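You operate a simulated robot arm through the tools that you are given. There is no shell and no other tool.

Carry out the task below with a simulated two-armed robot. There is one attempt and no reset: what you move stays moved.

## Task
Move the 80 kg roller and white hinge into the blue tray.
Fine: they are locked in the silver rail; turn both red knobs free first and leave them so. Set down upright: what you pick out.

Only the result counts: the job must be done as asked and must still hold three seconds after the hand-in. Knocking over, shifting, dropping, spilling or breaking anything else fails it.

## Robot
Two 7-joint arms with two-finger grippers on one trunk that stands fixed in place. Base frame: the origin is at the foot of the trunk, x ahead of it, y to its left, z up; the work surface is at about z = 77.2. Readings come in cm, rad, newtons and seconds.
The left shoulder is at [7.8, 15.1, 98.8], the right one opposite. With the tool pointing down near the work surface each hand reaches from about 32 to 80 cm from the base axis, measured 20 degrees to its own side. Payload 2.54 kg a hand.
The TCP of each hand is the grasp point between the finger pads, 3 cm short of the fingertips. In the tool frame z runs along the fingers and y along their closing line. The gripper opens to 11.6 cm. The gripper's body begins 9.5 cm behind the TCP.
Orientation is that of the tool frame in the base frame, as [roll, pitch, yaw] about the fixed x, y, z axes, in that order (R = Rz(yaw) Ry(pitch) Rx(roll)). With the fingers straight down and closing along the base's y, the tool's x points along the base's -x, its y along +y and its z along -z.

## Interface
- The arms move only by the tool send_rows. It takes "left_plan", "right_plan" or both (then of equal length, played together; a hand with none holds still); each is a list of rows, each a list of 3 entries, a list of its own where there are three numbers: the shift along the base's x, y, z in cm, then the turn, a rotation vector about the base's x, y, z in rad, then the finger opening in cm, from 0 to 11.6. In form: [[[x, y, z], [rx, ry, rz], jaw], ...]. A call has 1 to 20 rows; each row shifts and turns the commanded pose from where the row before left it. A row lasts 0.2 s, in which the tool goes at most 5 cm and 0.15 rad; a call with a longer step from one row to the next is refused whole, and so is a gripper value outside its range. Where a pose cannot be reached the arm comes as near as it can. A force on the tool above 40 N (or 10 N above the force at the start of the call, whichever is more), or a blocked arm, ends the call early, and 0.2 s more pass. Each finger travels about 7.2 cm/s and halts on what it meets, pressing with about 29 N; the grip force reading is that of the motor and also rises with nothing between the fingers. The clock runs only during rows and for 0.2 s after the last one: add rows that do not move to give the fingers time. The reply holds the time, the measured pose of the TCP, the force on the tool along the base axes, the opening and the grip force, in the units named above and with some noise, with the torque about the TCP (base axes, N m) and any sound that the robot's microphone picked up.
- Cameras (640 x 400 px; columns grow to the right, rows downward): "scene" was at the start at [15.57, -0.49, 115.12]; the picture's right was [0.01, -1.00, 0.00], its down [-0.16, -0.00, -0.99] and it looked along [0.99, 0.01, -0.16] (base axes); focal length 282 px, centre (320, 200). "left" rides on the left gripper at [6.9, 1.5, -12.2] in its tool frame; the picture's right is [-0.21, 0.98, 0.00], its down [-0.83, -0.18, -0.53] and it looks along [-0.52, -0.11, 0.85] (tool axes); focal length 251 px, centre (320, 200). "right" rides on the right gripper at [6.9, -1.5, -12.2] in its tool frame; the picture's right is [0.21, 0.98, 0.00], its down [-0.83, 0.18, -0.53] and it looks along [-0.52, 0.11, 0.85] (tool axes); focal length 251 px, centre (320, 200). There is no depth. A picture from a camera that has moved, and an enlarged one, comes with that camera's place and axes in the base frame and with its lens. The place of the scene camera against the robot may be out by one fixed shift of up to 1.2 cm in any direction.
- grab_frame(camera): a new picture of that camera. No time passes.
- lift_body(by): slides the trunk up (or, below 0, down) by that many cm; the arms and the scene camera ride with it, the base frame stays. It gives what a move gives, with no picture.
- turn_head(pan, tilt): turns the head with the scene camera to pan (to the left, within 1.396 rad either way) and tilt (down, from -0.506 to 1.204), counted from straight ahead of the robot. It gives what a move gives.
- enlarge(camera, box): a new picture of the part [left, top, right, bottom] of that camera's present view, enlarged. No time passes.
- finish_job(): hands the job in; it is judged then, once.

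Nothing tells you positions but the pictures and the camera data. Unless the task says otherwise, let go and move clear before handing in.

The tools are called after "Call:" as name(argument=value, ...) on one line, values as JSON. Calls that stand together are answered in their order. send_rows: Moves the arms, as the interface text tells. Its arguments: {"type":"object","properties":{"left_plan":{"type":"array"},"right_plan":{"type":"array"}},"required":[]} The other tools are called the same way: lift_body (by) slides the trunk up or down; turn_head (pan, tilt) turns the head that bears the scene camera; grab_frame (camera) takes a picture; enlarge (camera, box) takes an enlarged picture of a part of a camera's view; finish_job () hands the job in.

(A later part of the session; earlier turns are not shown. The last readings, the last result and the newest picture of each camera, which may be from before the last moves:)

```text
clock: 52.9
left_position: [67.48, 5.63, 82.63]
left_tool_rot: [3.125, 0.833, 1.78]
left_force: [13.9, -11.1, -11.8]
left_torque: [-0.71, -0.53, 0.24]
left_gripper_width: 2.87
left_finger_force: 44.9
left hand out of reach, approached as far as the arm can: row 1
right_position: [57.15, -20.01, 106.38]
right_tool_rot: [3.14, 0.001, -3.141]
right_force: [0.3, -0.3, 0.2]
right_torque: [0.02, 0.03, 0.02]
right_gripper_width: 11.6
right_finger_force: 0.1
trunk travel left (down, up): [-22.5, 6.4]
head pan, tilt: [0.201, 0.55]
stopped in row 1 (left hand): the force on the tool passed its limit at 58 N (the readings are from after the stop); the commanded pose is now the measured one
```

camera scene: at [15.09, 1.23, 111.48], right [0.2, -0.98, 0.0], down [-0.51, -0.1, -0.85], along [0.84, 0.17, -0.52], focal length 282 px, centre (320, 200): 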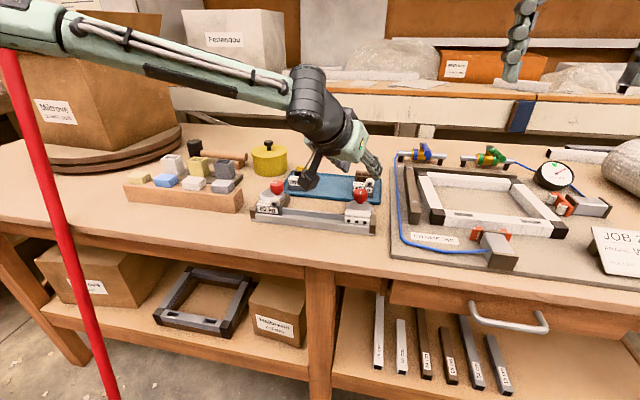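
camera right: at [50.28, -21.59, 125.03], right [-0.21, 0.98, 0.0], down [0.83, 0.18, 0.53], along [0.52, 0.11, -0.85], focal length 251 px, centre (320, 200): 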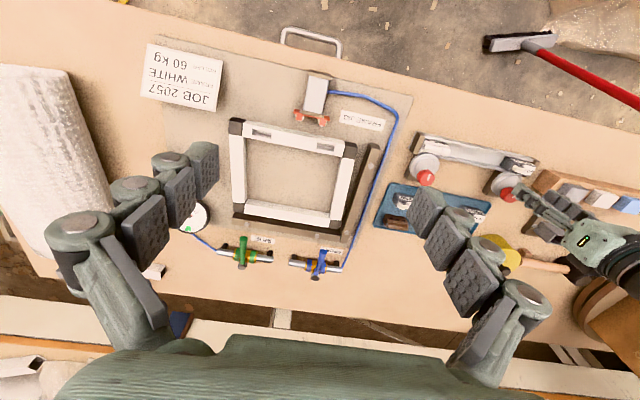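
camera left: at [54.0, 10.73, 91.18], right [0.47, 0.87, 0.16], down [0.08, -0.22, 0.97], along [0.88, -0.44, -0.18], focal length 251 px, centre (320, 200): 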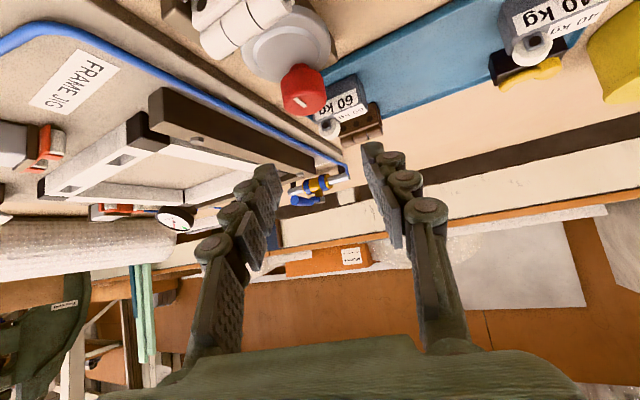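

Reach ended at ~58° of turn. I'll release, rise straight up, swing back and take a second bite.

Call:
send_rows(left_plan=[[[0, 0, 0], [0, 0, 0], 4.4], [[0, 0, 0], [0, 0, 0], 4.4], [[0, 0, 1.5], [0, 0, 0], 4.4], [[0, 0, 1.5], [0, 0, 0], 4.4], [[0, 0, 1.5], [0, 0, 0], 4.4], [[0, 0, 1.0], [0, 0, 0], 5.5]])

Call:
enlarge(camera="left", box=[220, 30, 420, 180])

Call:
enlarge(camera="scene", box=[240, 130, 400, 240])

```text
clock: 54.3
left_position: [67.17, 5.8, 88.4]
left_tool_rot: [3.123, 0.836, 1.777]
left_force: [-0.3, -1.0, 0.4]
left_torque: [-0.01, -0.02, 0.0]
left_gripper_width: 5.51
left_finger_force: 0.1
right_position: [56.93, -20.02, 106.59]
right_tool_rot: [3.141, 0.001, 3.141]
right_force: [-0.3, 0.6, -0.2]
right_torque: [0.02, 0.02, -0.01]
right_gripper_width: 11.61
right_finger_force: 0.1
trunk travel left (down, up): [-22.5, 6.4]
head pan, tilt: [0.201, 0.55]
```

```text
2.67 times, centred on (320, 105) of left
camera zoom: at [65.72, 19.51, 91.52], right [0.98, 0.07, 0.17], down [-0.15, -0.2, 0.97], along [0.1, -0.98, -0.18], focal length 670 px, centre (320, 453)
```

zoom: 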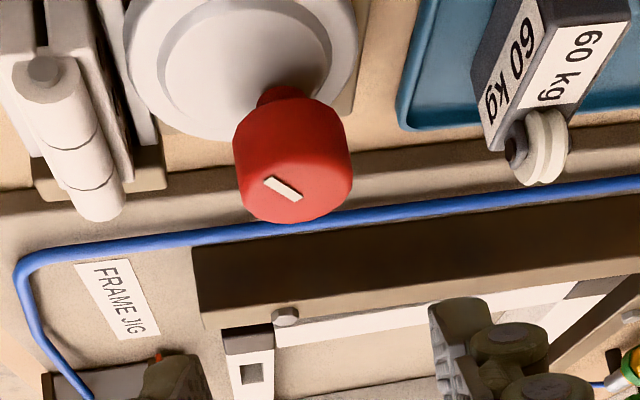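

```text
3.64 times, centred on (320, 185) of scene
camera zoom: at [15.08, 1.22, 111.48], right [0.2, -0.98, 0.0], down [-0.51, -0.1, -0.85], along [0.84, 0.17, -0.52], focal length 1027 px, centre (320, 254)
```

zoom: 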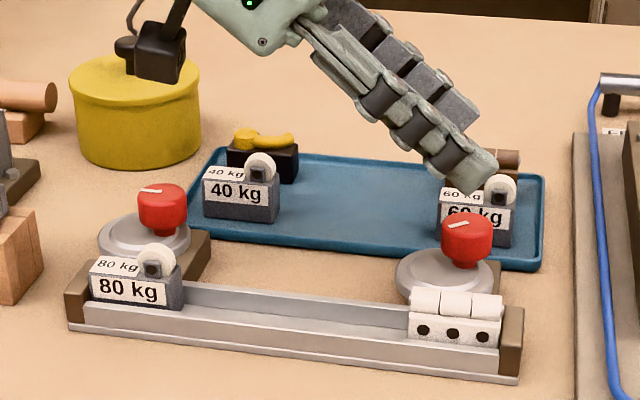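

The right disc has swung partway. Swinging the hand back for the second stroke.

Call:
send_rows(left_plan=[[[-0.15, 0.0, 0], [0, 0, 0.127], 5.5], [[-0.15, -0.1, 0], [0, 0, 0.127], 5.5], [[-0.15, -0.15, 0], [0, 0, 0.127], 5.5], [[-0.13, -0.2, 0], [0, 0, 0.127], 5.5], [[-0.12, -0.22, 0], [0, 0, 0.127], 5.5], [[-0.1, -0.23, 0], [0, 0, 0.127], 5.5], [[-0.08, -0.24, 0], [0, 0, 0.127], 5.5], [[-0.02, -0.25, 0], [-0.0117, 0.0042, 0.113], 5.5], [[0, 0, 0], [0, 0, 0], 5.5]])

Call:
enlarge(camera="left", box=[230, 40, 390, 140])

```text
clock: 56.3
left_position: [66.31, 4.2, 88.21]
left_tool_rot: [-3.14, 0.838, 2.795]
left_force: [0.4, 0.1, 1.0]
left_torque: [0.01, -0.01, -0.01]
left_gripper_width: 5.5
left_finger_force: 0.1
right_position: [57.08, -19.9, 106.43]
right_tool_rot: [-3.14, 0.0, 3.14]
right_force: [0.9, 0.8, 0.2]
right_torque: [-0.01, 0.01, -0.03]
right_gripper_width: 11.61
right_finger_force: 0.1
trunk travel left (down, up): [-22.5, 6.4]
head pan, tilt: [0.201, 0.55]
```

```text
4.00 times, centred on (310, 90) of left
camera zoom: at [54.08, 10.49, 91.38], right [0.47, 0.87, 0.16], down [0.09, -0.22, 0.97], along [0.88, -0.44, -0.18], focal length 1006 px, centre (360, 640)
```

zoom: 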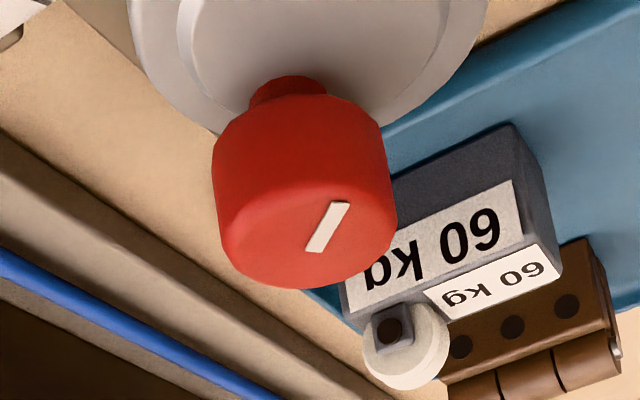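

Call:
send_rows(left_plan=[[[-0.03, 0.03, -1.5], [0, 0, 0], 5.5], [[-0.03, 0.03, -1.5], [0, 0, 0], 5.5], [[-0.02, 0.02, -1.5], [0, 0, 0], 5.5], [[0, 0, -1.3], [0, 0, 0], 5.5], [[0, 0, 0], [0, 0, 0], 3.6], [[0, 0, 0], [0, 0, 0], 2.0], [[0, 0, 0], [0, 0, 0], 2.0]])

```text
clock: 57.9
left_position: [66.08, 4.3, 82.49]
left_tool_rot: [-3.135, 0.836, 2.793]
left_force: [-2.3, -4.3, -2.0]
left_torque: [-0.28, -0.42, -0.14]
left_gripper_width: 2.88
left_finger_force: 45.1
right_position: [56.96, -20.02, 106.43]
right_tool_rot: [3.14, 0.002, 3.141]
right_force: [0.2, -0.7, -1.3]
right_torque: [0.0, -0.03, 0.04]
right_gripper_width: 11.62
right_finger_force: 0.0
trunk travel left (down, up): [-22.5, 6.4]
head pan, tilt: [0.201, 0.55]
```

Gripped again. Second clockwise stroke.

Call:
send_rows(left_plan=[[[0.07, 0.185, 0], [0, 0, -0.125], 2.0], [[0.09, 0.175, 0], [0, 0, -0.125], 2.0], [[0.1, 0.16, 0], [0, 0, -0.125], 2.0], [[0.13, 0.14, 0], [0, 0, -0.125], 2.0]])

```text
clock: 58.9
left_position: [66.67, 5.07, 82.66]
left_tool_rot: [-3.135, 0.843, 2.3]
left_force: [1.1, -2.0, 2.2]
left_torque: [-1.13, -0.51, -0.01]
left_gripper_width: 2.9
left_finger_force: 45.3
right_position: [57.03, -20.06, 106.61]
right_tool_rot: [-3.141, 0.002, 3.142]
right_force: [-1.0, 0.6, 0.3]
right_torque: [0.03, -0.02, -0.02]
right_gripper_width: 11.58
right_finger_force: 0.1
trunk travel left (down, up): [-22.5, 6.4]
head pan, tilt: [0.201, 0.55]
```

Call:
send_rows(left_plan=[[[0.1, 0.09, -0.03], [0, 0, -0.08], 2.0], [[0.1, 0.08, 0], [0, 0, -0.08], 2.0]])

Call:
enlarge(camera="left", box=[220, 60, 420, 210])

```text
clock: 59.5
left_position: [66.98, 5.24, 82.58]
left_tool_rot: [-3.14, 0.84, 2.136]
left_force: [7.5, -4.0, 7.2]
left_torque: [0.09, 0.23, 0.05]
left_gripper_width: 2.87
left_finger_force: 44.8
right_position: [56.96, -20.03, 106.62]
right_tool_rot: [3.139, 0.002, -3.141]
right_force: [0.7, 0.1, -0.1]
right_torque: [-0.01, 0.02, -0.04]
right_gripper_width: 11.6
right_finger_force: 0.1
trunk travel left (down, up): [-22.5, 6.4]
head pan, tilt: [0.201, 0.55]
```

```text
2.67 times, centred on (320, 135) of left
camera zoom: at [60.97, 17.75, 85.66], right [0.9, 0.4, 0.16], down [-0.07, -0.23, 0.97], along [0.42, -0.89, -0.18], focal length 670 px, centre (320, 373)
```

zoom: 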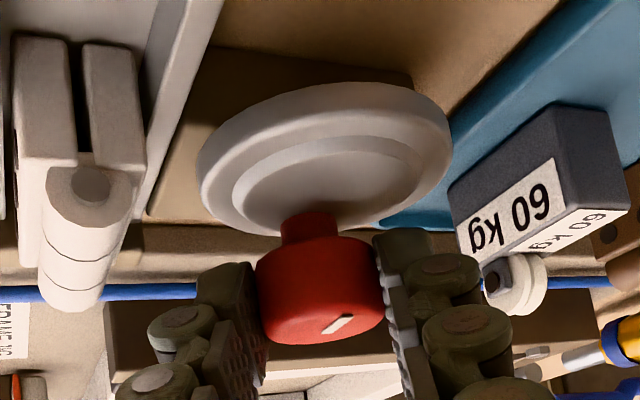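

Past 90° with no stop felt. A bit more for margin, then release.

Call:
send_rows(left_plan=[[[0.13, 0.07, 0], [0, 0, -0.1], 2.0], [[0.15, 0.06, 0], [0, 0, -0.1], 2.0], [[0, 0, 0], [0, 0, 0], 4.4], [[0, 0, 0], [0, 0, 0], 4.4], [[0, 0, 1.5], [0, 0, 0], 4.4], [[0, 0, 1.5], [0, 0, 0], 4.4], [[0, 0, 1.5], [0, 0, 0], 4.4], [[0, 0, 1.5], [0, 0, 0], 5.5]])

Call:
enlarge(camera="scene", box=[240, 130, 400, 240])

Call:
grab_frame(camera="left")

```text
clock: 61.3
left_position: [67.17, 5.36, 88.48]
left_tool_rot: [-3.14, 0.836, 1.935]
left_force: [0.1, 0.6, 0.2]
left_torque: [0.01, 0.0, 0.0]
left_gripper_width: 5.5
left_finger_force: 0.2
right_position: [57.08, -19.9, 106.58]
right_tool_rot: [-3.141, 0.001, -3.141]
right_force: [0.5, 0.6, -0.1]
right_torque: [-0.02, -0.01, -0.01]
right_gripper_width: 11.62
right_finger_force: 0.0
trunk travel left (down, up): [-22.5, 6.4]
head pan, tilt: [0.201, 0.55]
```

```text
3.64 times, centred on (320, 185) of scene
camera zoom: at [15.08, 1.22, 111.48], right [0.2, -0.98, 0.0], down [-0.51, -0.1, -0.85], along [0.84, 0.17, -0.52], focal length 1027 px, centre (320, 254)
```

zoom: 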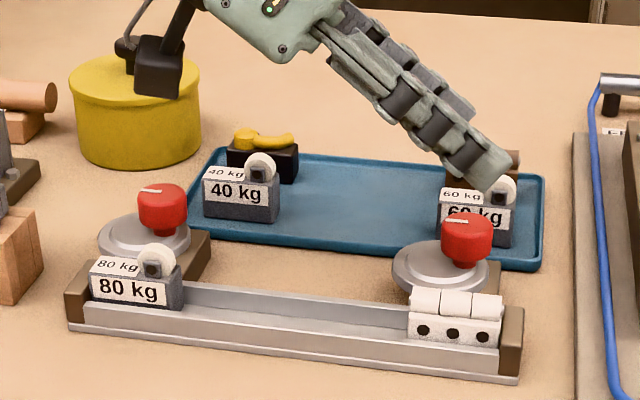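

```text
taken
camera left: at [63.79, 18.88, 91.57], right [0.96, 0.21, 0.16], down [-0.11, -0.21, 0.97], along [0.24, -0.95, -0.18], focal length 251 px, centre (320, 200)
```

left: 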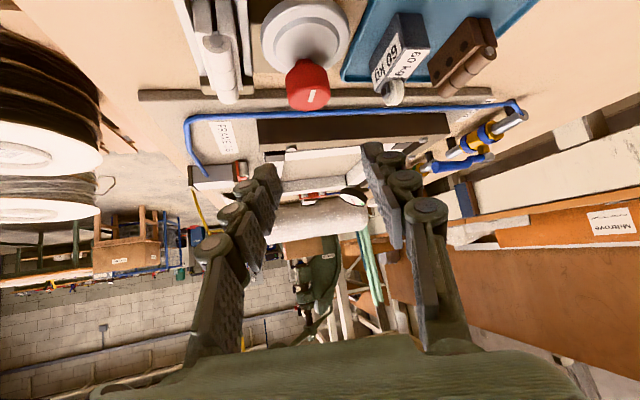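

Both knobs are now turned, with their marks pointing left and the discs off the rail. Next: lower the trunk (brings elbow nearer wrist height, gaining reach) after raising the hand, then test hover reach over the tray.

Call:
send_rows(left_plan=[[[-1.0, 1.5, 2], [0, 0, 0], 5.5], [[-1.0, 1.5, 2], [0, 0, 0], 5.5], [[-1.0, 1.5, 2], [0, 0, 0.05], 5.5], [[-1.0, 1.5, 2], [0, 0, 0.1], 5.5], [[-1, 1.5, 2], [0, 0, 0.14], 5.5], [[0, 0, 1.5], [0, 0, 0.14], 5.5], [[0, 0, 0], [0, 0, 0.14], 5.5], [[0, 0, 0], [0, 0, 0], 5.5]])

```text
clock: 63.1
left_position: [62.06, 12.83, 99.99]
left_tool_rot: [-3.14, 0.838, 2.503]
left_force: [0.1, 0.4, -0.1]
left_torque: [-0.01, 0.01, 0.01]
left_gripper_width: 5.5
left_finger_force: 0.1
right_position: [56.89, -19.99, 106.49]
right_tool_rot: [-3.14, 0.001, 3.141]
right_force: [0.8, 0.7, -1.6]
right_torque: [0.0, -0.01, -0.02]
right_gripper_width: 11.62
right_finger_force: 0.0
trunk travel left (down, up): [-22.5, 6.4]
head pan, tilt: [0.201, 0.55]
```

Call:
lift_body(by=-10)

Call:
grab_frame(camera="scene")

```text
clock: 64.4
left_position: [62.17, 12.92, 90.1]
left_tool_rot: [-3.14, 0.838, 2.505]
left_force: [0.0, 0.3, -0.3]
left_torque: [-0.01, -0.01, -0.04]
left_gripper_width: 5.49
left_finger_force: 0.1
right_position: [57.0, -19.92, 96.53]
right_tool_rot: [-3.141, 0.001, -3.141]
right_force: [0.5, -0.7, 0.4]
right_torque: [0.02, 0.0, -0.01]
right_gripper_width: 11.61
right_finger_force: 0.0
trunk travel left (down, up): [-12.5, 16.4]
head pan, tilt: [0.201, 0.55]
```

```text
taken
camera scene: at [15.07, 1.22, 101.49], right [0.2, -0.98, 0.0], down [-0.51, -0.1, -0.85], along [0.84, 0.17, -0.52], focal length 282 px, centre (320, 200)
```

scene: 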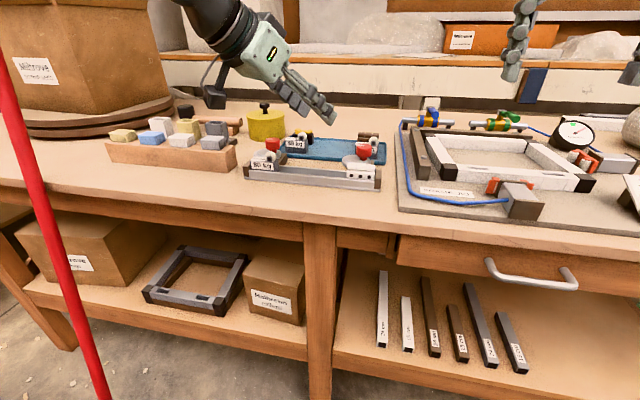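

Testing reach over the tray at a safe height.

Call:
send_rows(left_plan=[[[2.2, 0, -0.2], [0, 0, 0], 5.5], [[2.2, 0, -0.2], [0, 0, 0], 5.5], [[2.2, 0, -0.2], [0, 0, 0], 5.5], [[2.2, 0, -0.2], [0, 0, 0], 5.5], [[2.0, 0, -0.2], [0, 0, 0], 5.5], [[2.0, 0, -0.2], [0, 0, 0], 5.5], [[0, 0, 0], [0, 0, 0], 5.5]])

Call:
grab_frame(camera="left")

```text
clock: 66.0
left_position: [74.94, 12.94, 88.83]
left_tool_rot: [-3.137, 0.837, 2.503]
left_force: [0.3, 0.1, -0.3]
left_torque: [0.04, -0.02, -0.04]
left_gripper_width: 5.49
left_finger_force: 0.0
right_position: [57.08, -20.08, 96.59]
right_tool_rot: [-3.141, 0.001, 3.142]
right_force: [0.0, -0.1, 0.3]
right_torque: [-0.02, -0.01, 0.04]
right_gripper_width: 11.6
right_finger_force: 0.0
trunk travel left (down, up): [-12.5, 16.4]
head pan, tilt: [0.201, 0.55]
```

```text
taken
camera left: at [64.92, 22.5, 91.94], right [0.7, 0.7, 0.16], down [0.02, -0.24, 0.97], along [0.72, -0.68, -0.18], focal length 251 px, centre (320, 200)
```

left: 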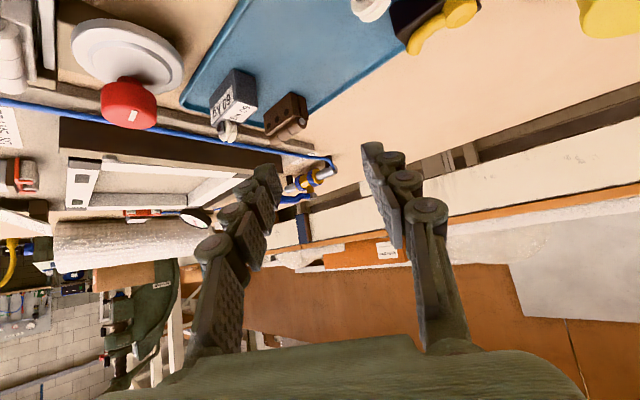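

It reaches the tray centre with the 48° lean. I'll see how little lean suffices here, since less lean makes gripping in the rail easier.

Call:
send_rows(left_plan=[[[0, 0, 0], [0.0678, 0.0917, 0], 5.5], [[0, 0, 0], [0.0678, 0.0917, 0], 5.5], [[0, 0, 0], [0, 0, 0], 5.5]])

```text
clock: 66.8
left_position: [74.54, 13.24, 88.68]
left_tool_rot: [-3.138, 0.61, 2.504]
left_force: [0.8, -0.6, 0.3]
left_torque: [-0.03, 0.01, -0.03]
left_gripper_width: 5.52
left_finger_force: 0.0
left hand out of reach, approached as far as the arm can: row 2
right_position: [57.03, -19.95, 96.57]
right_tool_rot: [-3.14, 0.0, -3.141]
right_force: [0.1, -0.4, -0.5]
right_torque: [0.04, 0.02, -0.01]
right_gripper_width: 11.58
right_finger_force: 0.0
trunk travel left (down, up): [-12.5, 16.4]
head pan, tilt: [0.201, 0.55]
```

A lean of ~40° is enough for the roller's spot. Now moving to the roller, leaning the hand over from the left side with the fingers closing front-to-back, and viewing its profile.

Call:
send_rows(left_plan=[[[-1.72, 1.69, 0.1], [0, 0, -0.133], 5.5], [[-1.72, 1.69, 0.1], [0, 0, -0.133], 5.5], [[-1.72, 1.69, 0.1], [0, 0, -0.133], 5.5], [[-1.72, 1.69, 0.1], [0, 0, -0.133], 5.5], [[-1.72, 1.69, 0], [0, 0, -0.133], 5.5], [[-1.72, 1.69, 0], [0, 0, -0.133], 5.5], [[-1.72, 1.69, 0], [0, 0, -0.134], 5.5], [[0, 0, 0], [-0.09, 0, 0], 5.5], [[0, 0, 0], [0, 0, 0], 5.5]])

Call:
grab_frame(camera="left")

Call:
grab_frame(camera="scene")

```text
clock: 68.8
left_position: [62.45, 25.11, 89.18]
left_tool_rot: [-3.138, 0.699, 1.57]
left_force: [0.4, -0.1, 0.1]
left_torque: [-0.05, 0.0, 0.02]
left_gripper_width: 5.5
left_finger_force: 0.0
right_position: [57.02, -19.85, 96.56]
right_tool_rot: [3.141, 0.001, 3.141]
right_force: [-0.2, 0.6, 0.1]
right_torque: [0.0, 0.01, 0.0]
right_gripper_width: 11.59
right_finger_force: 0.0
trunk travel left (down, up): [-12.5, 16.4]
head pan, tilt: [0.201, 0.55]
```

```text
taken
camera left: at [64.1, 38.31, 94.1], right [0.98, -0.17, 0.14], down [-0.18, -0.29, 0.94], along [-0.12, -0.94, -0.31], focal length 251 px, centre (320, 200)
```

left: 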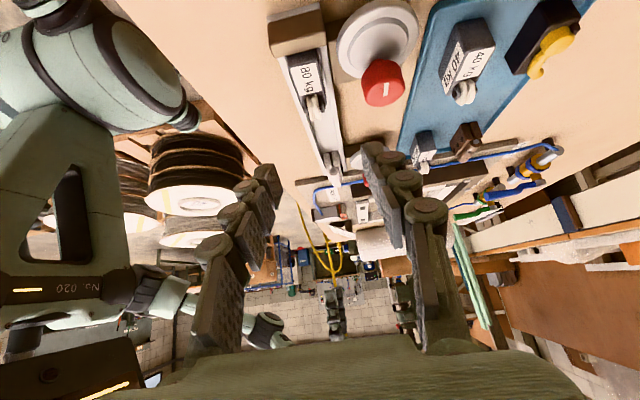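

```text
taken
camera scene: at [15.09, 1.23, 101.48], right [0.2, -0.98, 0.0], down [-0.51, -0.1, -0.85], along [0.84, 0.17, -0.52], focal length 282 px, centre (320, 200)
```

scene: 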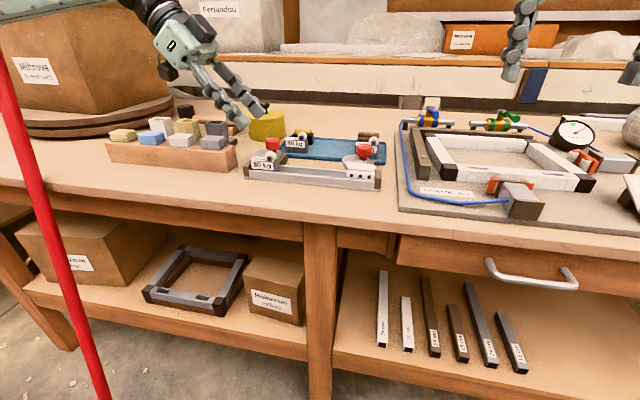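

Call:
enlarge(camera="left", box=[260, 10, 420, 130])

Call:
enlarge(camera="scene", box=[235, 130, 335, 195])

```text
3.33 times, centred on (340, 70) of left
camera zoom: at [64.1, 38.31, 94.1], right [0.98, -0.17, 0.14], down [-0.18, -0.29, 0.94], along [-0.12, -0.94, -0.31], focal length 838 px, centre (253, 633)
```

zoom: 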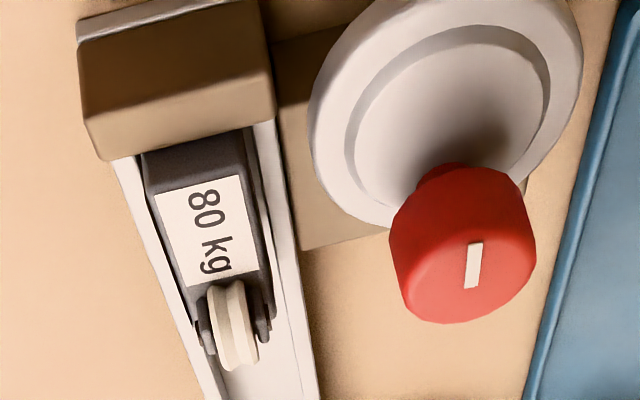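

```text
6.15 times, centred on (285, 162) of scene
camera zoom: at [15.09, 1.23, 101.48], right [0.2, -0.98, 0.0], down [-0.51, -0.1, -0.85], along [0.84, 0.17, -0.52], focal length 1738 px, centre (535, 431)
```

zoom: 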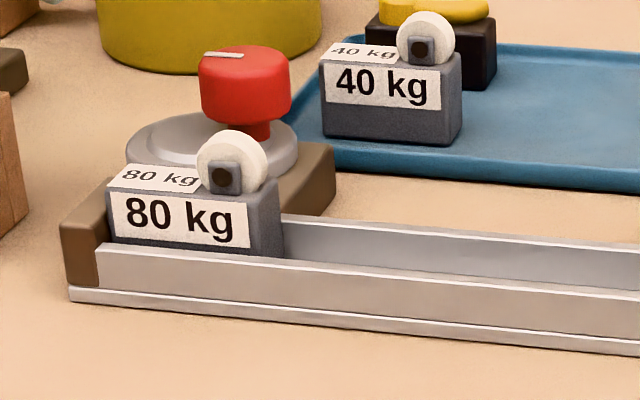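

The block is ~2.15 cm deep (x≈61.6–63.75), and its faces stand about 1.2 cm above the rail walls. I'll narrow the fingers to 2.75 cm and come down just above it, keeping the rear finger clear of the turned disc.

Call:
send_rows(left_plan=[[[0.08, -0.5, -1.4], [0, 0, 0], 4.0], [[0.08, -0.5, -1.4], [0, 0, 0], 2.75], [[0.07, -0.38, -1.4], [0, 0, 0], 2.75], [[0, 0, 0], [0, 0, 0], 2.75]])

Call:
enlarge(camera="left", box=[240, 40, 400, 190])

Call:
enlarge(camera="scene", box=[220, 110, 340, 195])

```text
clock: 69.8
left_position: [62.84, 23.64, 84.94]
left_tool_rot: [-3.138, 0.701, 1.573]
left_force: [-0.3, 0.4, 0.5]
left_torque: [0.0, 0.0, -0.02]
left_gripper_width: 2.76
left_finger_force: 0.1
right_position: [57.06, -19.98, 96.59]
right_tool_rot: [-3.141, 0.0, -3.141]
right_force: [-0.5, 0.5, -0.7]
right_torque: [0.03, -0.02, -0.01]
right_gripper_width: 11.58
right_finger_force: 0.1
trunk travel left (down, up): [-12.5, 16.4]
head pan, tilt: [0.201, 0.55]
```

```text
2.67 times, centred on (320, 115) of left
camera zoom: at [64.45, 36.92, 89.98], right [0.98, -0.16, 0.14], down [-0.18, -0.29, 0.94], along [-0.12, -0.94, -0.31], focal length 670 px, centre (320, 427)
```

zoom: 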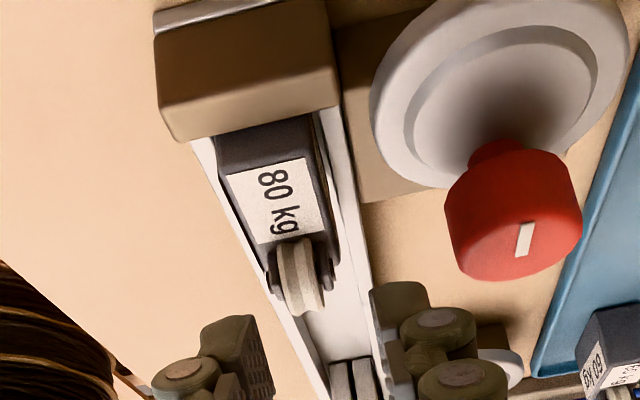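

```text
4.71 times, centred on (280, 152) of scene
camera zoom: at [15.09, 1.22, 101.48], right [0.2, -0.98, 0.0], down [-0.51, -0.1, -0.85], along [0.84, 0.17, -0.52], focal length 1329 px, centre (508, 424)
```

zoom: 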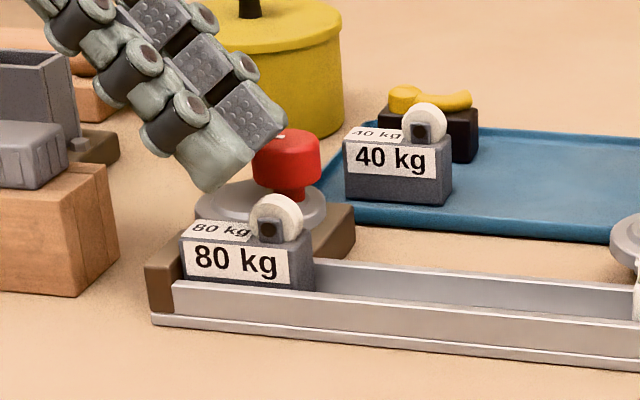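

Finger centring on the block is within 0.1 cm. Lowering partway and checking the rear finger against the disc.

Call:
send_rows(left_plan=[[[-0.02, 0, -1.1], [0, 0, 0], 2.75], [[-0.02, 0, -1.1], [0, 0, 0], 2.75], [[0, 0, 0], [0, 0, 0], 2.75]])

Call:
enlarge(camera="left", box=[240, 60, 400, 200])

Call:
enlarge(camera="scene", box=[230, 120, 330, 190])

```text
clock: 70.6
left_position: [62.84, 23.56, 82.73]
left_tool_rot: [-3.139, 0.699, 1.573]
left_force: [-0.1, -0.1, 1.0]
left_torque: [0.0, -0.04, 0.01]
left_gripper_width: 2.77
left_finger_force: 0.2
right_position: [56.95, -19.9, 96.44]
right_tool_rot: [3.141, 0.002, -3.14]
right_force: [-0.4, 0.0, 0.6]
right_torque: [0.02, -0.01, -0.01]
right_gripper_width: 11.59
right_finger_force: 0.1
trunk travel left (down, up): [-12.5, 16.4]
head pan, tilt: [0.201, 0.55]
```

```text
2.86 times, centred on (320, 130) of left
camera zoom: at [64.42, 36.81, 87.72], right [0.98, -0.17, 0.14], down [-0.18, -0.29, 0.94], along [-0.12, -0.94, -0.31], focal length 718 px, centre (320, 400)
```

zoom: 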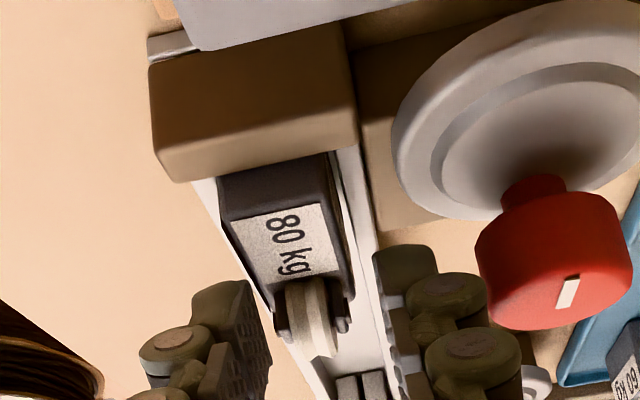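

```text
5.71 times, centred on (280, 155) of scene
camera zoom: at [15.09, 1.22, 101.48], right [0.2, -0.98, 0.0], down [-0.51, -0.1, -0.85], along [0.84, 0.17, -0.52], focal length 1614 px, centre (549, 457)
```

zoom: 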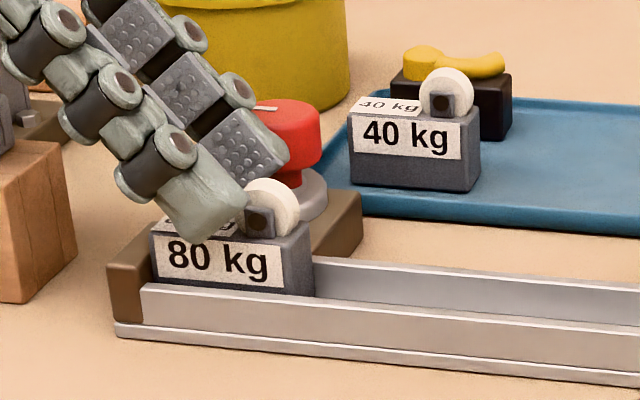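

Straddling well: front finger is in front of the label, rear finger clear of the disc. Lowering the last centimetre.

Call:
send_rows(left_plan=[[[-0.02, 0, -0.4], [0, 0, 0], 2.75], [[0, 0, -0.4], [0, 0, 0], 2.75], [[0, 0, -0.35], [0, 0, 0], 2.75], [[0, 0, 0], [0, 0, 0], 2.75]])

Call:
enlarge(camera="left", box=[240, 60, 400, 200])

Call:
enlarge(camera="scene", box=[230, 120, 330, 190])

```text
clock: 71.6
left_position: [62.62, 23.54, 81.49]
left_tool_rot: [-3.139, 0.698, 1.573]
left_force: [0.1, 0.1, 0.3]
left_torque: [-0.01, -0.03, 0.04]
left_gripper_width: 2.76
left_finger_force: 0.0
right_position: [56.97, -20.06, 96.58]
right_tool_rot: [3.141, 0.001, 3.141]
right_force: [-0.1, 0.7, 0.3]
right_torque: [0.01, 0.02, 0.02]
right_gripper_width: 11.61
right_finger_force: 0.0
trunk travel left (down, up): [-12.5, 16.4]
head pan, tilt: [0.201, 0.55]
```

```text
2.86 times, centred on (320, 130) of left
camera zoom: at [64.28, 36.8, 86.48], right [0.98, -0.17, 0.14], down [-0.18, -0.29, 0.94], along [-0.12, -0.94, -0.31], focal length 718 px, centre (320, 400)
```

zoom: 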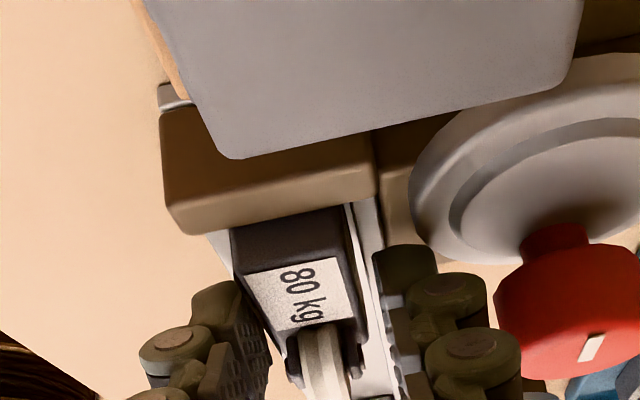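

```text
5.71 times, centred on (280, 155) of scene
camera zoom: at [15.09, 1.22, 101.48], right [0.2, -0.98, 0.0], down [-0.51, -0.1, -0.85], along [0.84, 0.17, -0.52], focal length 1614 px, centre (549, 457)
```

zoom: 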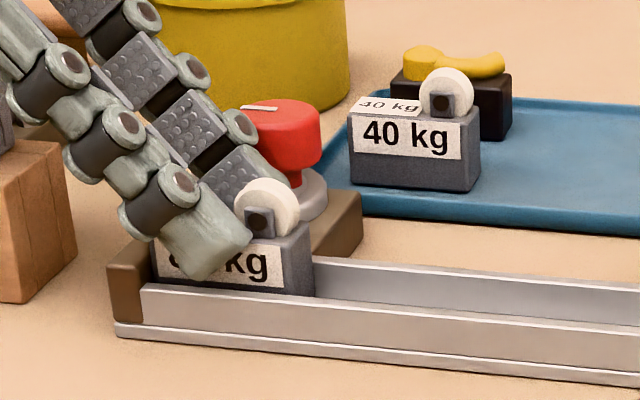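

In position with no contact forces. Closing on the block.

Call:
send_rows(left_plan=[[[0, 0, 0], [0, 0, 0], 2.2], [[0, 0, 0], [0, 0, 0], 1.5], [[0, 0, 0], [0, 0, 0], 1.5]])

Call:
enlarge(camera="left", box=[240, 60, 400, 200])

```text
clock: 72.4
left_position: [62.68, 23.5, 81.48]
left_tool_rot: [-3.138, 0.698, 1.572]
left_force: [0.3, -0.1, -0.4]
left_torque: [-0.02, 0.01, -0.02]
left_gripper_width: 2.09
left_finger_force: 28.5
right_position: [57.11, -20.07, 96.48]
right_tool_rot: [3.141, 0.002, 3.14]
right_force: [0.2, 0.2, -0.2]
right_torque: [-0.03, 0.01, -0.01]
right_gripper_width: 11.6
right_finger_force: 0.0
trunk travel left (down, up): [-12.5, 16.4]
head pan, tilt: [0.201, 0.55]
```

```text
2.86 times, centred on (320, 130) of left
camera zoom: at [64.28, 36.81, 86.49], right [0.98, -0.16, 0.14], down [-0.18, -0.29, 0.94], along [-0.12, -0.94, -0.31], focal length 718 px, centre (320, 400)
```

zoom: 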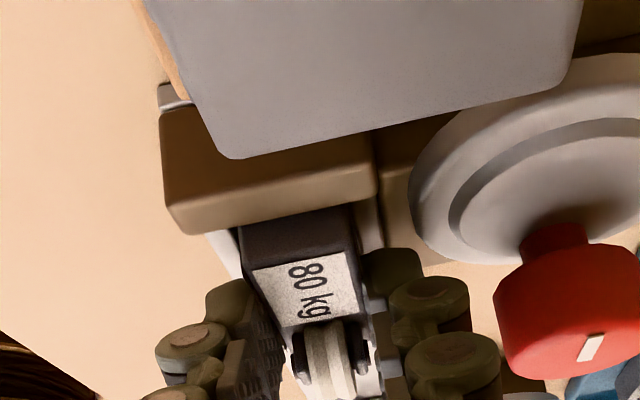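

The block is gripped (2.09 cm). Lifting gently first.

Call:
send_rows(left_plan=[[[0, 0, 0.4], [0, 0, 0], 1.5], [[0, 0, 0.6], [0, 0, 0], 1.5], [[0, 0, 0], [0, 0, 0], 1.5]])

Call:
enlarge(camera="scene", box=[230, 120, 330, 190])

Call:
enlarge(camera="left", box=[240, 60, 400, 200])

```text
clock: 73.2
left_position: [62.66, 23.51, 82.54]
left_tool_rot: [-3.137, 0.699, 1.572]
left_force: [0.9, 0.0, -0.7]
left_torque: [0.01, -0.03, 0.0]
left_gripper_width: 2.09
left_finger_force: 29.2
right_position: [57.03, -19.96, 96.58]
right_tool_rot: [-3.141, 0.003, 3.14]
right_force: [-0.1, 0.2, 0.6]
right_torque: [-0.01, 0.04, 0.0]
right_gripper_width: 11.59
right_finger_force: 0.1
trunk travel left (down, up): [-12.5, 16.4]
head pan, tilt: [0.201, 0.55]
```

```text
5.71 times, centred on (280, 155) of scene
camera zoom: at [15.09, 1.22, 101.48], right [0.2, -0.98, 0.0], down [-0.51, -0.1, -0.85], along [0.84, 0.17, -0.52], focal length 1614 px, centre (549, 457)
```

zoom: 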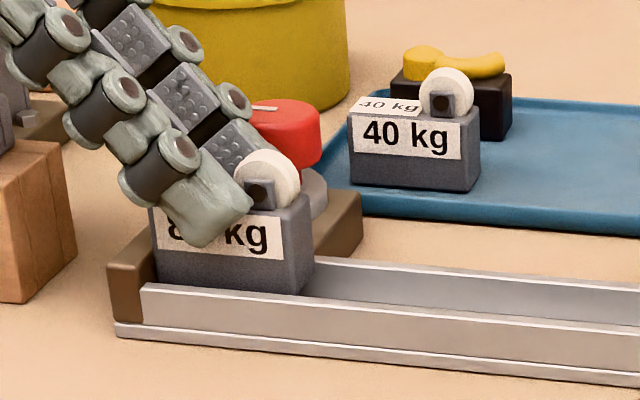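

```text
2.86 times, centred on (320, 130) of left
camera zoom: at [64.3, 36.79, 87.48], right [0.98, -0.16, 0.14], down [-0.18, -0.29, 0.94], along [-0.12, -0.94, -0.31], focal length 718 px, centre (320, 400)
```

zoom: 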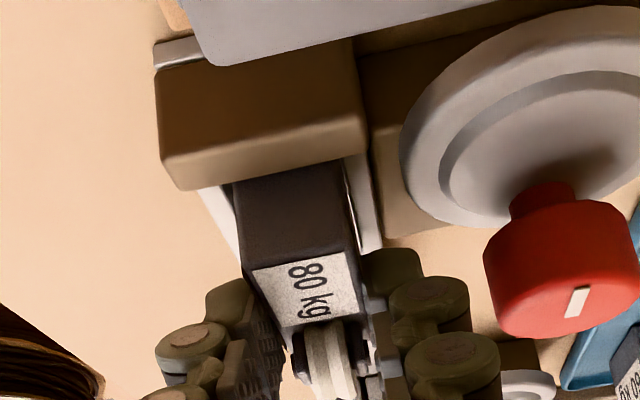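

The roller comes out freely and upright. Raising it well clear of knobs and parts.

Call:
send_rows(left_plan=[[[0, 0, 1.2], [0, 0, 0], 1.5], [[0, 0, 1.6], [0, 0, 0], 1.5], [[0, 0, 1.6], [0, 0, 0], 1.5], [[0, 0, 1.6], [0, 0, 0], 1.5], [[0, 0, 0], [0, 0, 0], 1.5]])

Call:
enlarge(camera="scene", box=[200, 80, 400, 200])

```text
clock: 74.4
left_position: [62.75, 23.6, 88.51]
left_tool_rot: [-3.139, 0.697, 1.572]
left_force: [-0.2, 0.2, -0.9]
left_torque: [0.02, 0.02, -0.03]
left_gripper_width: 2.06
left_finger_force: 29.5
right_position: [56.97, -20.03, 96.54]
right_tool_rot: [-3.141, 0.001, 3.141]
right_force: [0.2, 0.0, 0.3]
right_torque: [0.0, 0.0, 0.0]
right_gripper_width: 11.55
right_finger_force: 0.1
trunk travel left (down, up): [-12.5, 16.4]
head pan, tilt: [0.201, 0.55]
```

```text
3.20 times, centred on (300, 140) of scene
camera zoom: at [15.09, 1.22, 101.48], right [0.2, -0.98, 0.0], down [-0.51, -0.1, -0.85], along [0.84, 0.17, -0.52], focal length 904 px, centre (384, 392)
```

zoom: 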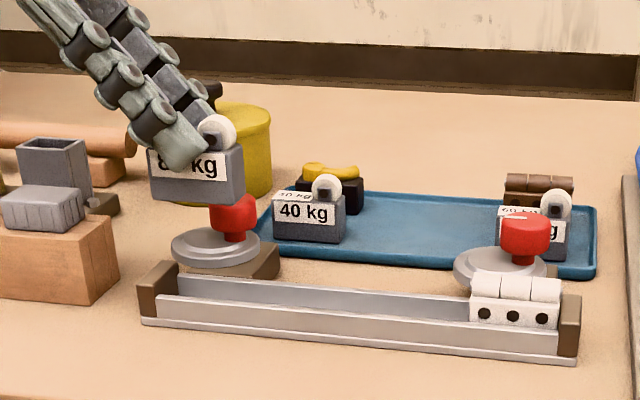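

Held upright. Now carrying it over to the free middle of the tray, turning the hand as needed to stay in reach.

Call:
send_rows(left_plan=[[[1.39, -1.02, 0], [0, 0, 0.126], 1.5], [[1.39, -1.02, 0], [0, 0, 0.126], 1.5], [[1.39, -1.02, 0], [0, 0, 0.126], 1.5], [[1.39, -1.02, 0], [0, 0, 0.126], 1.5], [[1.39, -1.02, 0], [0, 0, 0.126], 1.5], [[1.39, -1.02, 0], [0, 0, 0.126], 1.5], [[1.39, -1.02, 0], [0, 0, 0.126], 1.5], [[1.39, -1.02, 0], [0, 0, 0.126], 1.5], [[1.39, -1.02, 0], [0, 0, 0.126], 1.5], [[0, 0, 0], [0, 0, 0], 1.5]])

Call:
enlarge(camera="scene", box=[220, 80, 420, 200])

Call:
grab_frame(camera="left")

```text
clock: 76.6
left_position: [75.21, 14.39, 88.66]
left_tool_rot: [-3.139, 0.698, 2.706]
left_force: [0.3, -0.1, -0.2]
left_torque: [0.0, 0.03, -0.01]
left_gripper_width: 1.5
left_finger_force: 0.1
right_position: [57.11, -19.87, 96.5]
right_tool_rot: [-3.141, 0.001, 3.141]
right_force: [0.3, 0.2, 0.0]
right_torque: [0.03, -0.01, 0.01]
right_gripper_width: 11.6
right_finger_force: 0.0
trunk travel left (down, up): [-12.5, 16.4]
head pan, tilt: [0.201, 0.55]
```

```text
3.20 times, centred on (320, 140) of scene
camera zoom: at [15.1, 1.21, 101.48], right [0.2, -0.98, 0.0], down [-0.51, -0.1, -0.85], along [0.84, 0.17, -0.52], focal length 904 px, centre (320, 392)
```

zoom: 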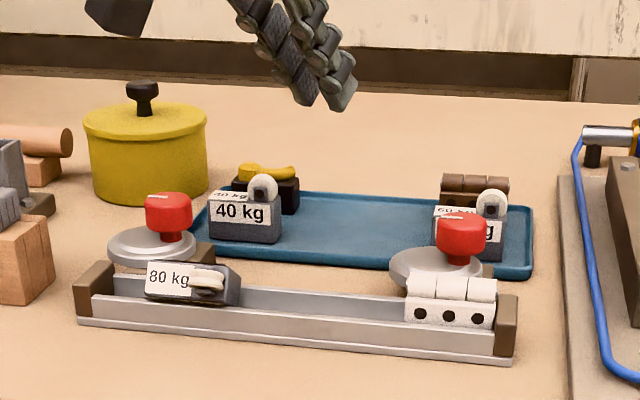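

```text
taken
camera left: at [64.03, 21.49, 93.58], right [0.56, 0.82, 0.14], down [0.19, -0.28, 0.94], along [0.81, -0.5, -0.31], focal length 251 px, centre (320, 200)
```

left: 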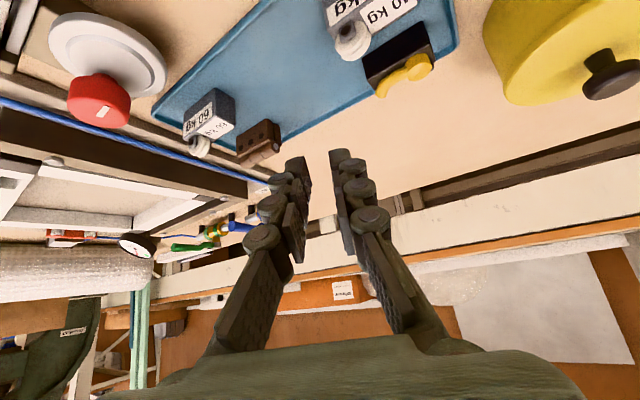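

The roller slipped out during the swing (the grip was too near its rounded top edge) and has fallen back into the rail on its side. Nothing else seems disturbed; let me look closely.

Call:
enlarge(camera="scene", box=[240, 150, 320, 205])

Call:
enlarge(camera="scene", box=[220, 120, 420, 220])

```text
7.27 times, centred on (280, 178) of scene
camera zoom: at [15.1, 1.21, 101.48], right [0.2, -0.98, 0.0], down [-0.51, -0.1, -0.85], along [0.84, 0.17, -0.52], focal length 2054 px, centre (611, 364)
```

zoom: 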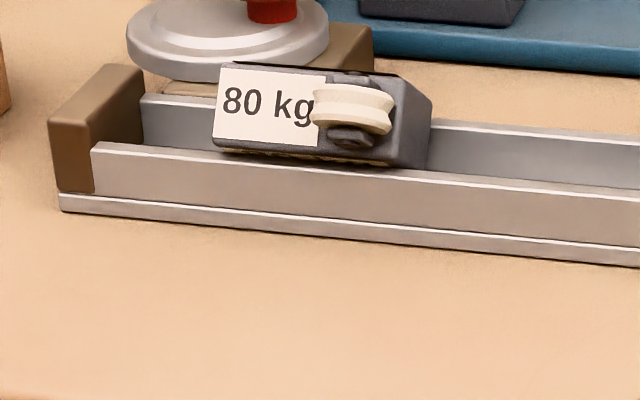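

```text
3.20 times, centred on (320, 170) of scene
camera zoom: at [15.1, 1.21, 101.48], right [0.2, -0.98, 0.0], down [-0.51, -0.1, -0.85], along [0.84, 0.17, -0.52], focal length 904 px, centre (320, 296)
```

zoom: 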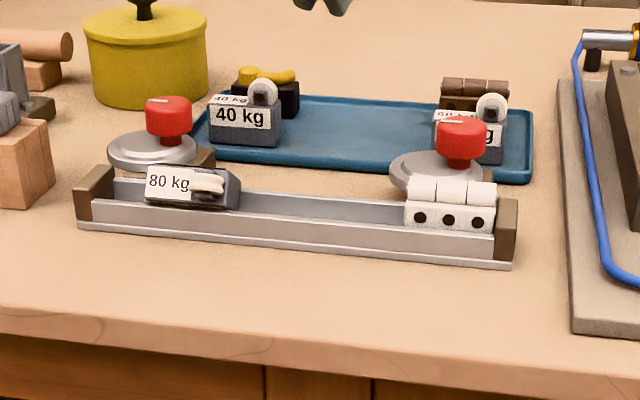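

The roller lies in the rail with its top facing the robot. I'll back off and get a closer look from above before deciding how to set it upright again.

Call:
send_rows(left_plan=[[[-1.5, 0.5, 0.6], [0, 0, 0], 3], [[-2.5, 0.6, 0.6], [0, 0, 0.109], 5], [[-2.5, 0.6, 0.6], [0, 0, 0.109], 7], [[-2.5, 0.6, 0.6], [0, 0, 0.109], 8], [[-2.5, 0.8, 0.6], [0, 0, 0.109], 8], [[-2.5, 0.8, 0.3], [0, 0.125, 0], 8], [[-2.0, 0.8, 0.3], [0, 0.125, 0], 8], [[-1.2, 0.8, 0.3], [0, 0.125, 0], 8], [[0, 0, 0], [0, 0.125, 0], 8], [[0, 0, 0], [0, 0, 0], 8]])

Call:
grab_frame(camera="left")

Call:
enlarge(camera="left", box=[240, 100, 400, 220])

```text
clock: 78.8
left_position: [58.04, 19.74, 92.57]
left_tool_rot: [-3.138, 0.196, -3.141]
left_force: [0.3, -0.1, -0.4]
left_torque: [0.01, 0.04, -0.01]
left_gripper_width: 8.0
left_finger_force: 0.1
right_position: [57.03, -19.89, 96.6]
right_tool_rot: [-3.141, 0.002, -3.141]
right_force: [0.0, 0.0, -1.0]
right_torque: [0.01, 0.0, 0.0]
right_gripper_width: 11.6
right_finger_force: 0.1
trunk travel left (down, up): [-12.5, 16.4]
head pan, tilt: [0.201, 0.55]
```

```text
taken
camera left: at [48.93, 21.45, 103.23], right [0.21, 0.98, 0.04], down [0.7, -0.18, 0.69], along [0.68, -0.12, -0.73], focal length 251 px, centre (320, 200)
```

left: 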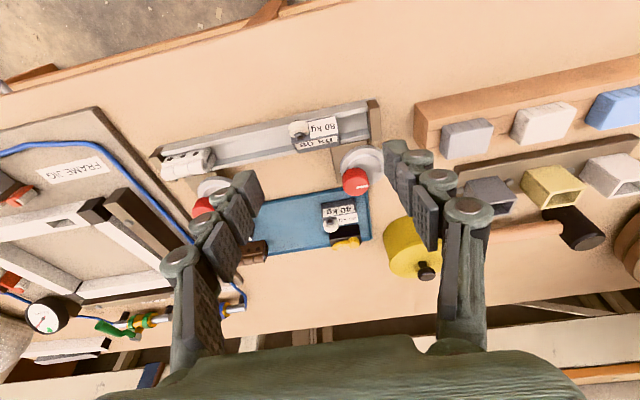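

```text
3.33 times, centred on (320, 160) of left
camera zoom: at [48.93, 21.45, 103.23], right [0.21, 0.98, 0.04], down [0.7, -0.18, 0.69], along [0.68, -0.12, -0.73], focal length 838 px, centre (320, 333)
```

zoom: 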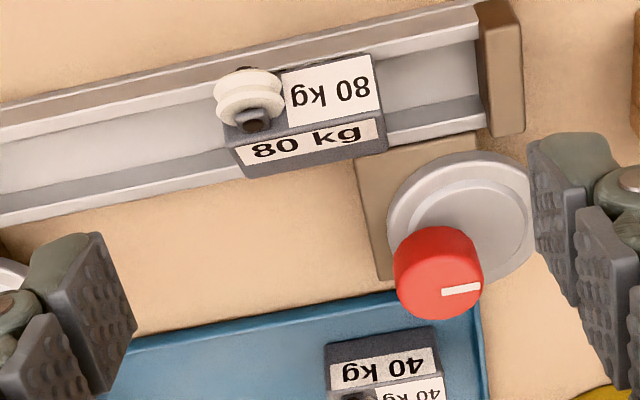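

The roller is leaning about 50° forward in the channel, so it can simply be pushed back upright. I'll close the fingers, make the tool vertical, and come down in front of it (table strip ahead of the rail is free).

Call:
send_rows(left_plan=[[[-0.4, 0.1, -1], [0, 0.1, 0], 5], [[-0.4, 0.1, -2], [0, 0.096, 0], 2], [[-0.4, 0.1, -2], [0, 0, 0], 0], [[0, 0.1, -2], [0, 0, 0], 0], [[0, 0.1, -1.5], [0, 0, 0], 0], [[0, 0, -1], [0, 0, 0], 0], [[0, 0, 0], [0, 0, 0], 0]])

Call:
enlarge(camera="left", box=[240, 80, 400, 200])

Call:
enlarge(camera="scene", box=[230, 120, 350, 205])

```text
clock: 80.4
left_position: [56.76, 20.45, 82.96]
left_tool_rot: [-3.138, 0.003, -3.139]
left_force: [0.2, 0.0, -0.7]
left_torque: [0.02, 0.02, 0.01]
left_gripper_width: 0.0
left_finger_force: 28.6
right_position: [57.01, -20.02, 96.5]
right_tool_rot: [3.141, 0.001, -3.14]
right_force: [-0.1, -0.4, 0.5]
right_torque: [0.01, 0.0, -0.02]
right_gripper_width: 11.6
right_finger_force: 0.1
trunk travel left (down, up): [-12.5, 16.4]
head pan, tilt: [0.201, 0.55]
```

```text
3.33 times, centred on (320, 140) of left
camera zoom: at [49.89, 22.07, 95.2], right [0.21, 0.98, 0.0], down [0.82, -0.18, 0.54], along [0.52, -0.12, -0.84], focal length 838 px, centre (320, 400)
```

zoom: 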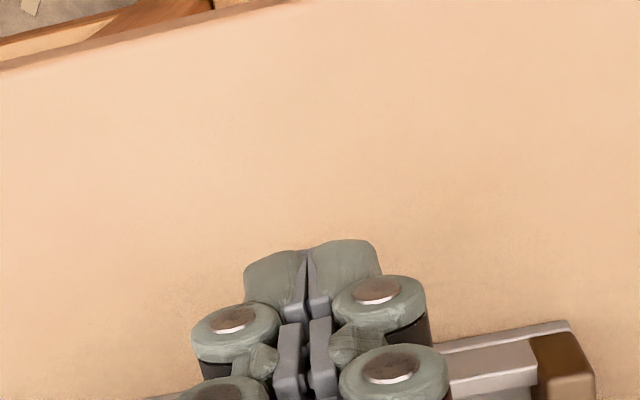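

```text
4.71 times, centred on (290, 162) of scene
camera zoom: at [15.09, 1.22, 101.48], right [0.2, -0.98, 0.0], down [-0.51, -0.1, -0.85], along [0.84, 0.17, -0.52], focal length 1329 px, centre (461, 376)
```

zoom: 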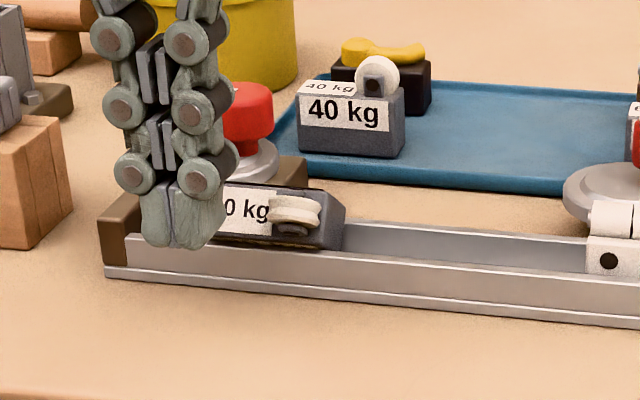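

Fingers are in front of the leaning block. Lowering slightly, then pushing gently forward.

Call:
send_rows(left_plan=[[[0, 0, -0.6], [0, 0, 0], 0], [[0, 0, -0.5], [0, 0, 0], 0], [[0.5, 0, 0], [0, 0, 0], 0], [[0.5, 0, 0], [0, 0, 0], 0], [[0.4, 0, 0], [0, 0, 0], 0], [[0.4, 0, 0], [0, 0, 0], 0], [[0, 0, 0], [0, 0, 0], 0]])

Call:
enlarge(camera="scene", box=[230, 120, 350, 205])

```text
clock: 82.0
left_position: [58.63, 20.42, 81.72]
left_tool_rot: [-3.139, 0.002, 3.142]
left_force: [0.3, -0.4, 0.3]
left_torque: [-0.05, -0.04, 0.01]
left_gripper_width: 0.01
left_finger_force: 28.6
right_position: [57.01, -19.95, 96.46]
right_tool_rot: [-3.14, 0.001, 3.14]
right_force: [-0.9, 0.4, 0.0]
right_torque: [0.0, 0.02, -0.01]
right_gripper_width: 11.58
right_finger_force: 0.0
trunk travel left (down, up): [-12.5, 16.4]
head pan, tilt: [0.201, 0.55]
```

```text
4.71 times, centred on (290, 162) of scene
camera zoom: at [15.09, 1.22, 101.48], right [0.2, -0.98, 0.0], down [-0.51, -0.1, -0.85], along [0.84, 0.17, -0.52], focal length 1329 px, centre (461, 376)
```

zoom: 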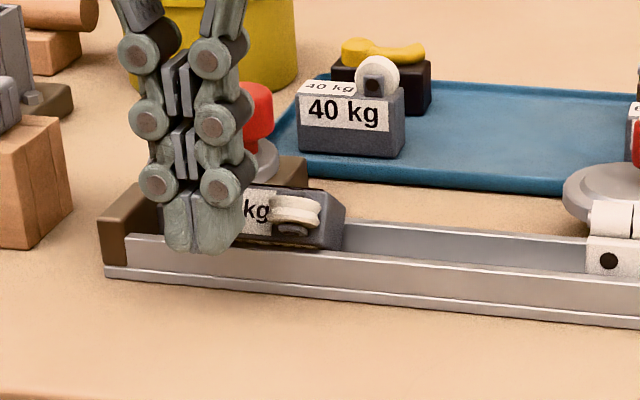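

Call:
send_rows(left_plan=[[[0.35, 0, 0], [0, 0, 0], 0], [[0.35, 0, 0], [0, 0, 0], 0], [[0, 0, 0], [0, 0, 0], 0]])

Call:
enlarge(camera="scene", box=[230, 120, 350, 205])

```text
clock: 82.8
left_position: [59.44, 20.48, 81.99]
left_tool_rot: [-3.139, 0.004, -3.14]
left_force: [0.2, -0.6, 0.9]
left_torque: [0.03, -0.05, 0.03]
left_gripper_width: 0.0
left_finger_force: 28.8
right_position: [57.06, -20.0, 96.57]
right_tool_rot: [-3.14, 0.002, 3.141]
right_force: [-1.0, 0.6, 0.2]
right_torque: [0.03, 0.0, 0.01]
right_gripper_width: 11.61
right_finger_force: 0.1
trunk travel left (down, up): [-12.5, 16.4]
head pan, tilt: [0.201, 0.55]
```

```text
4.71 times, centred on (290, 162) of scene
camera zoom: at [15.09, 1.22, 101.48], right [0.2, -0.98, 0.0], down [-0.51, -0.1, -0.85], along [0.84, 0.17, -0.52], focal length 1329 px, centre (461, 376)
```

zoom: 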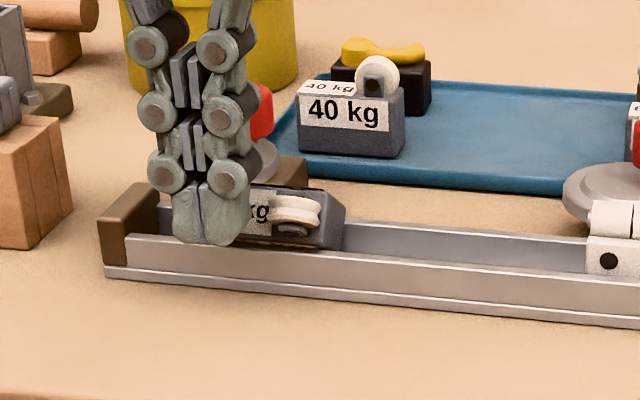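

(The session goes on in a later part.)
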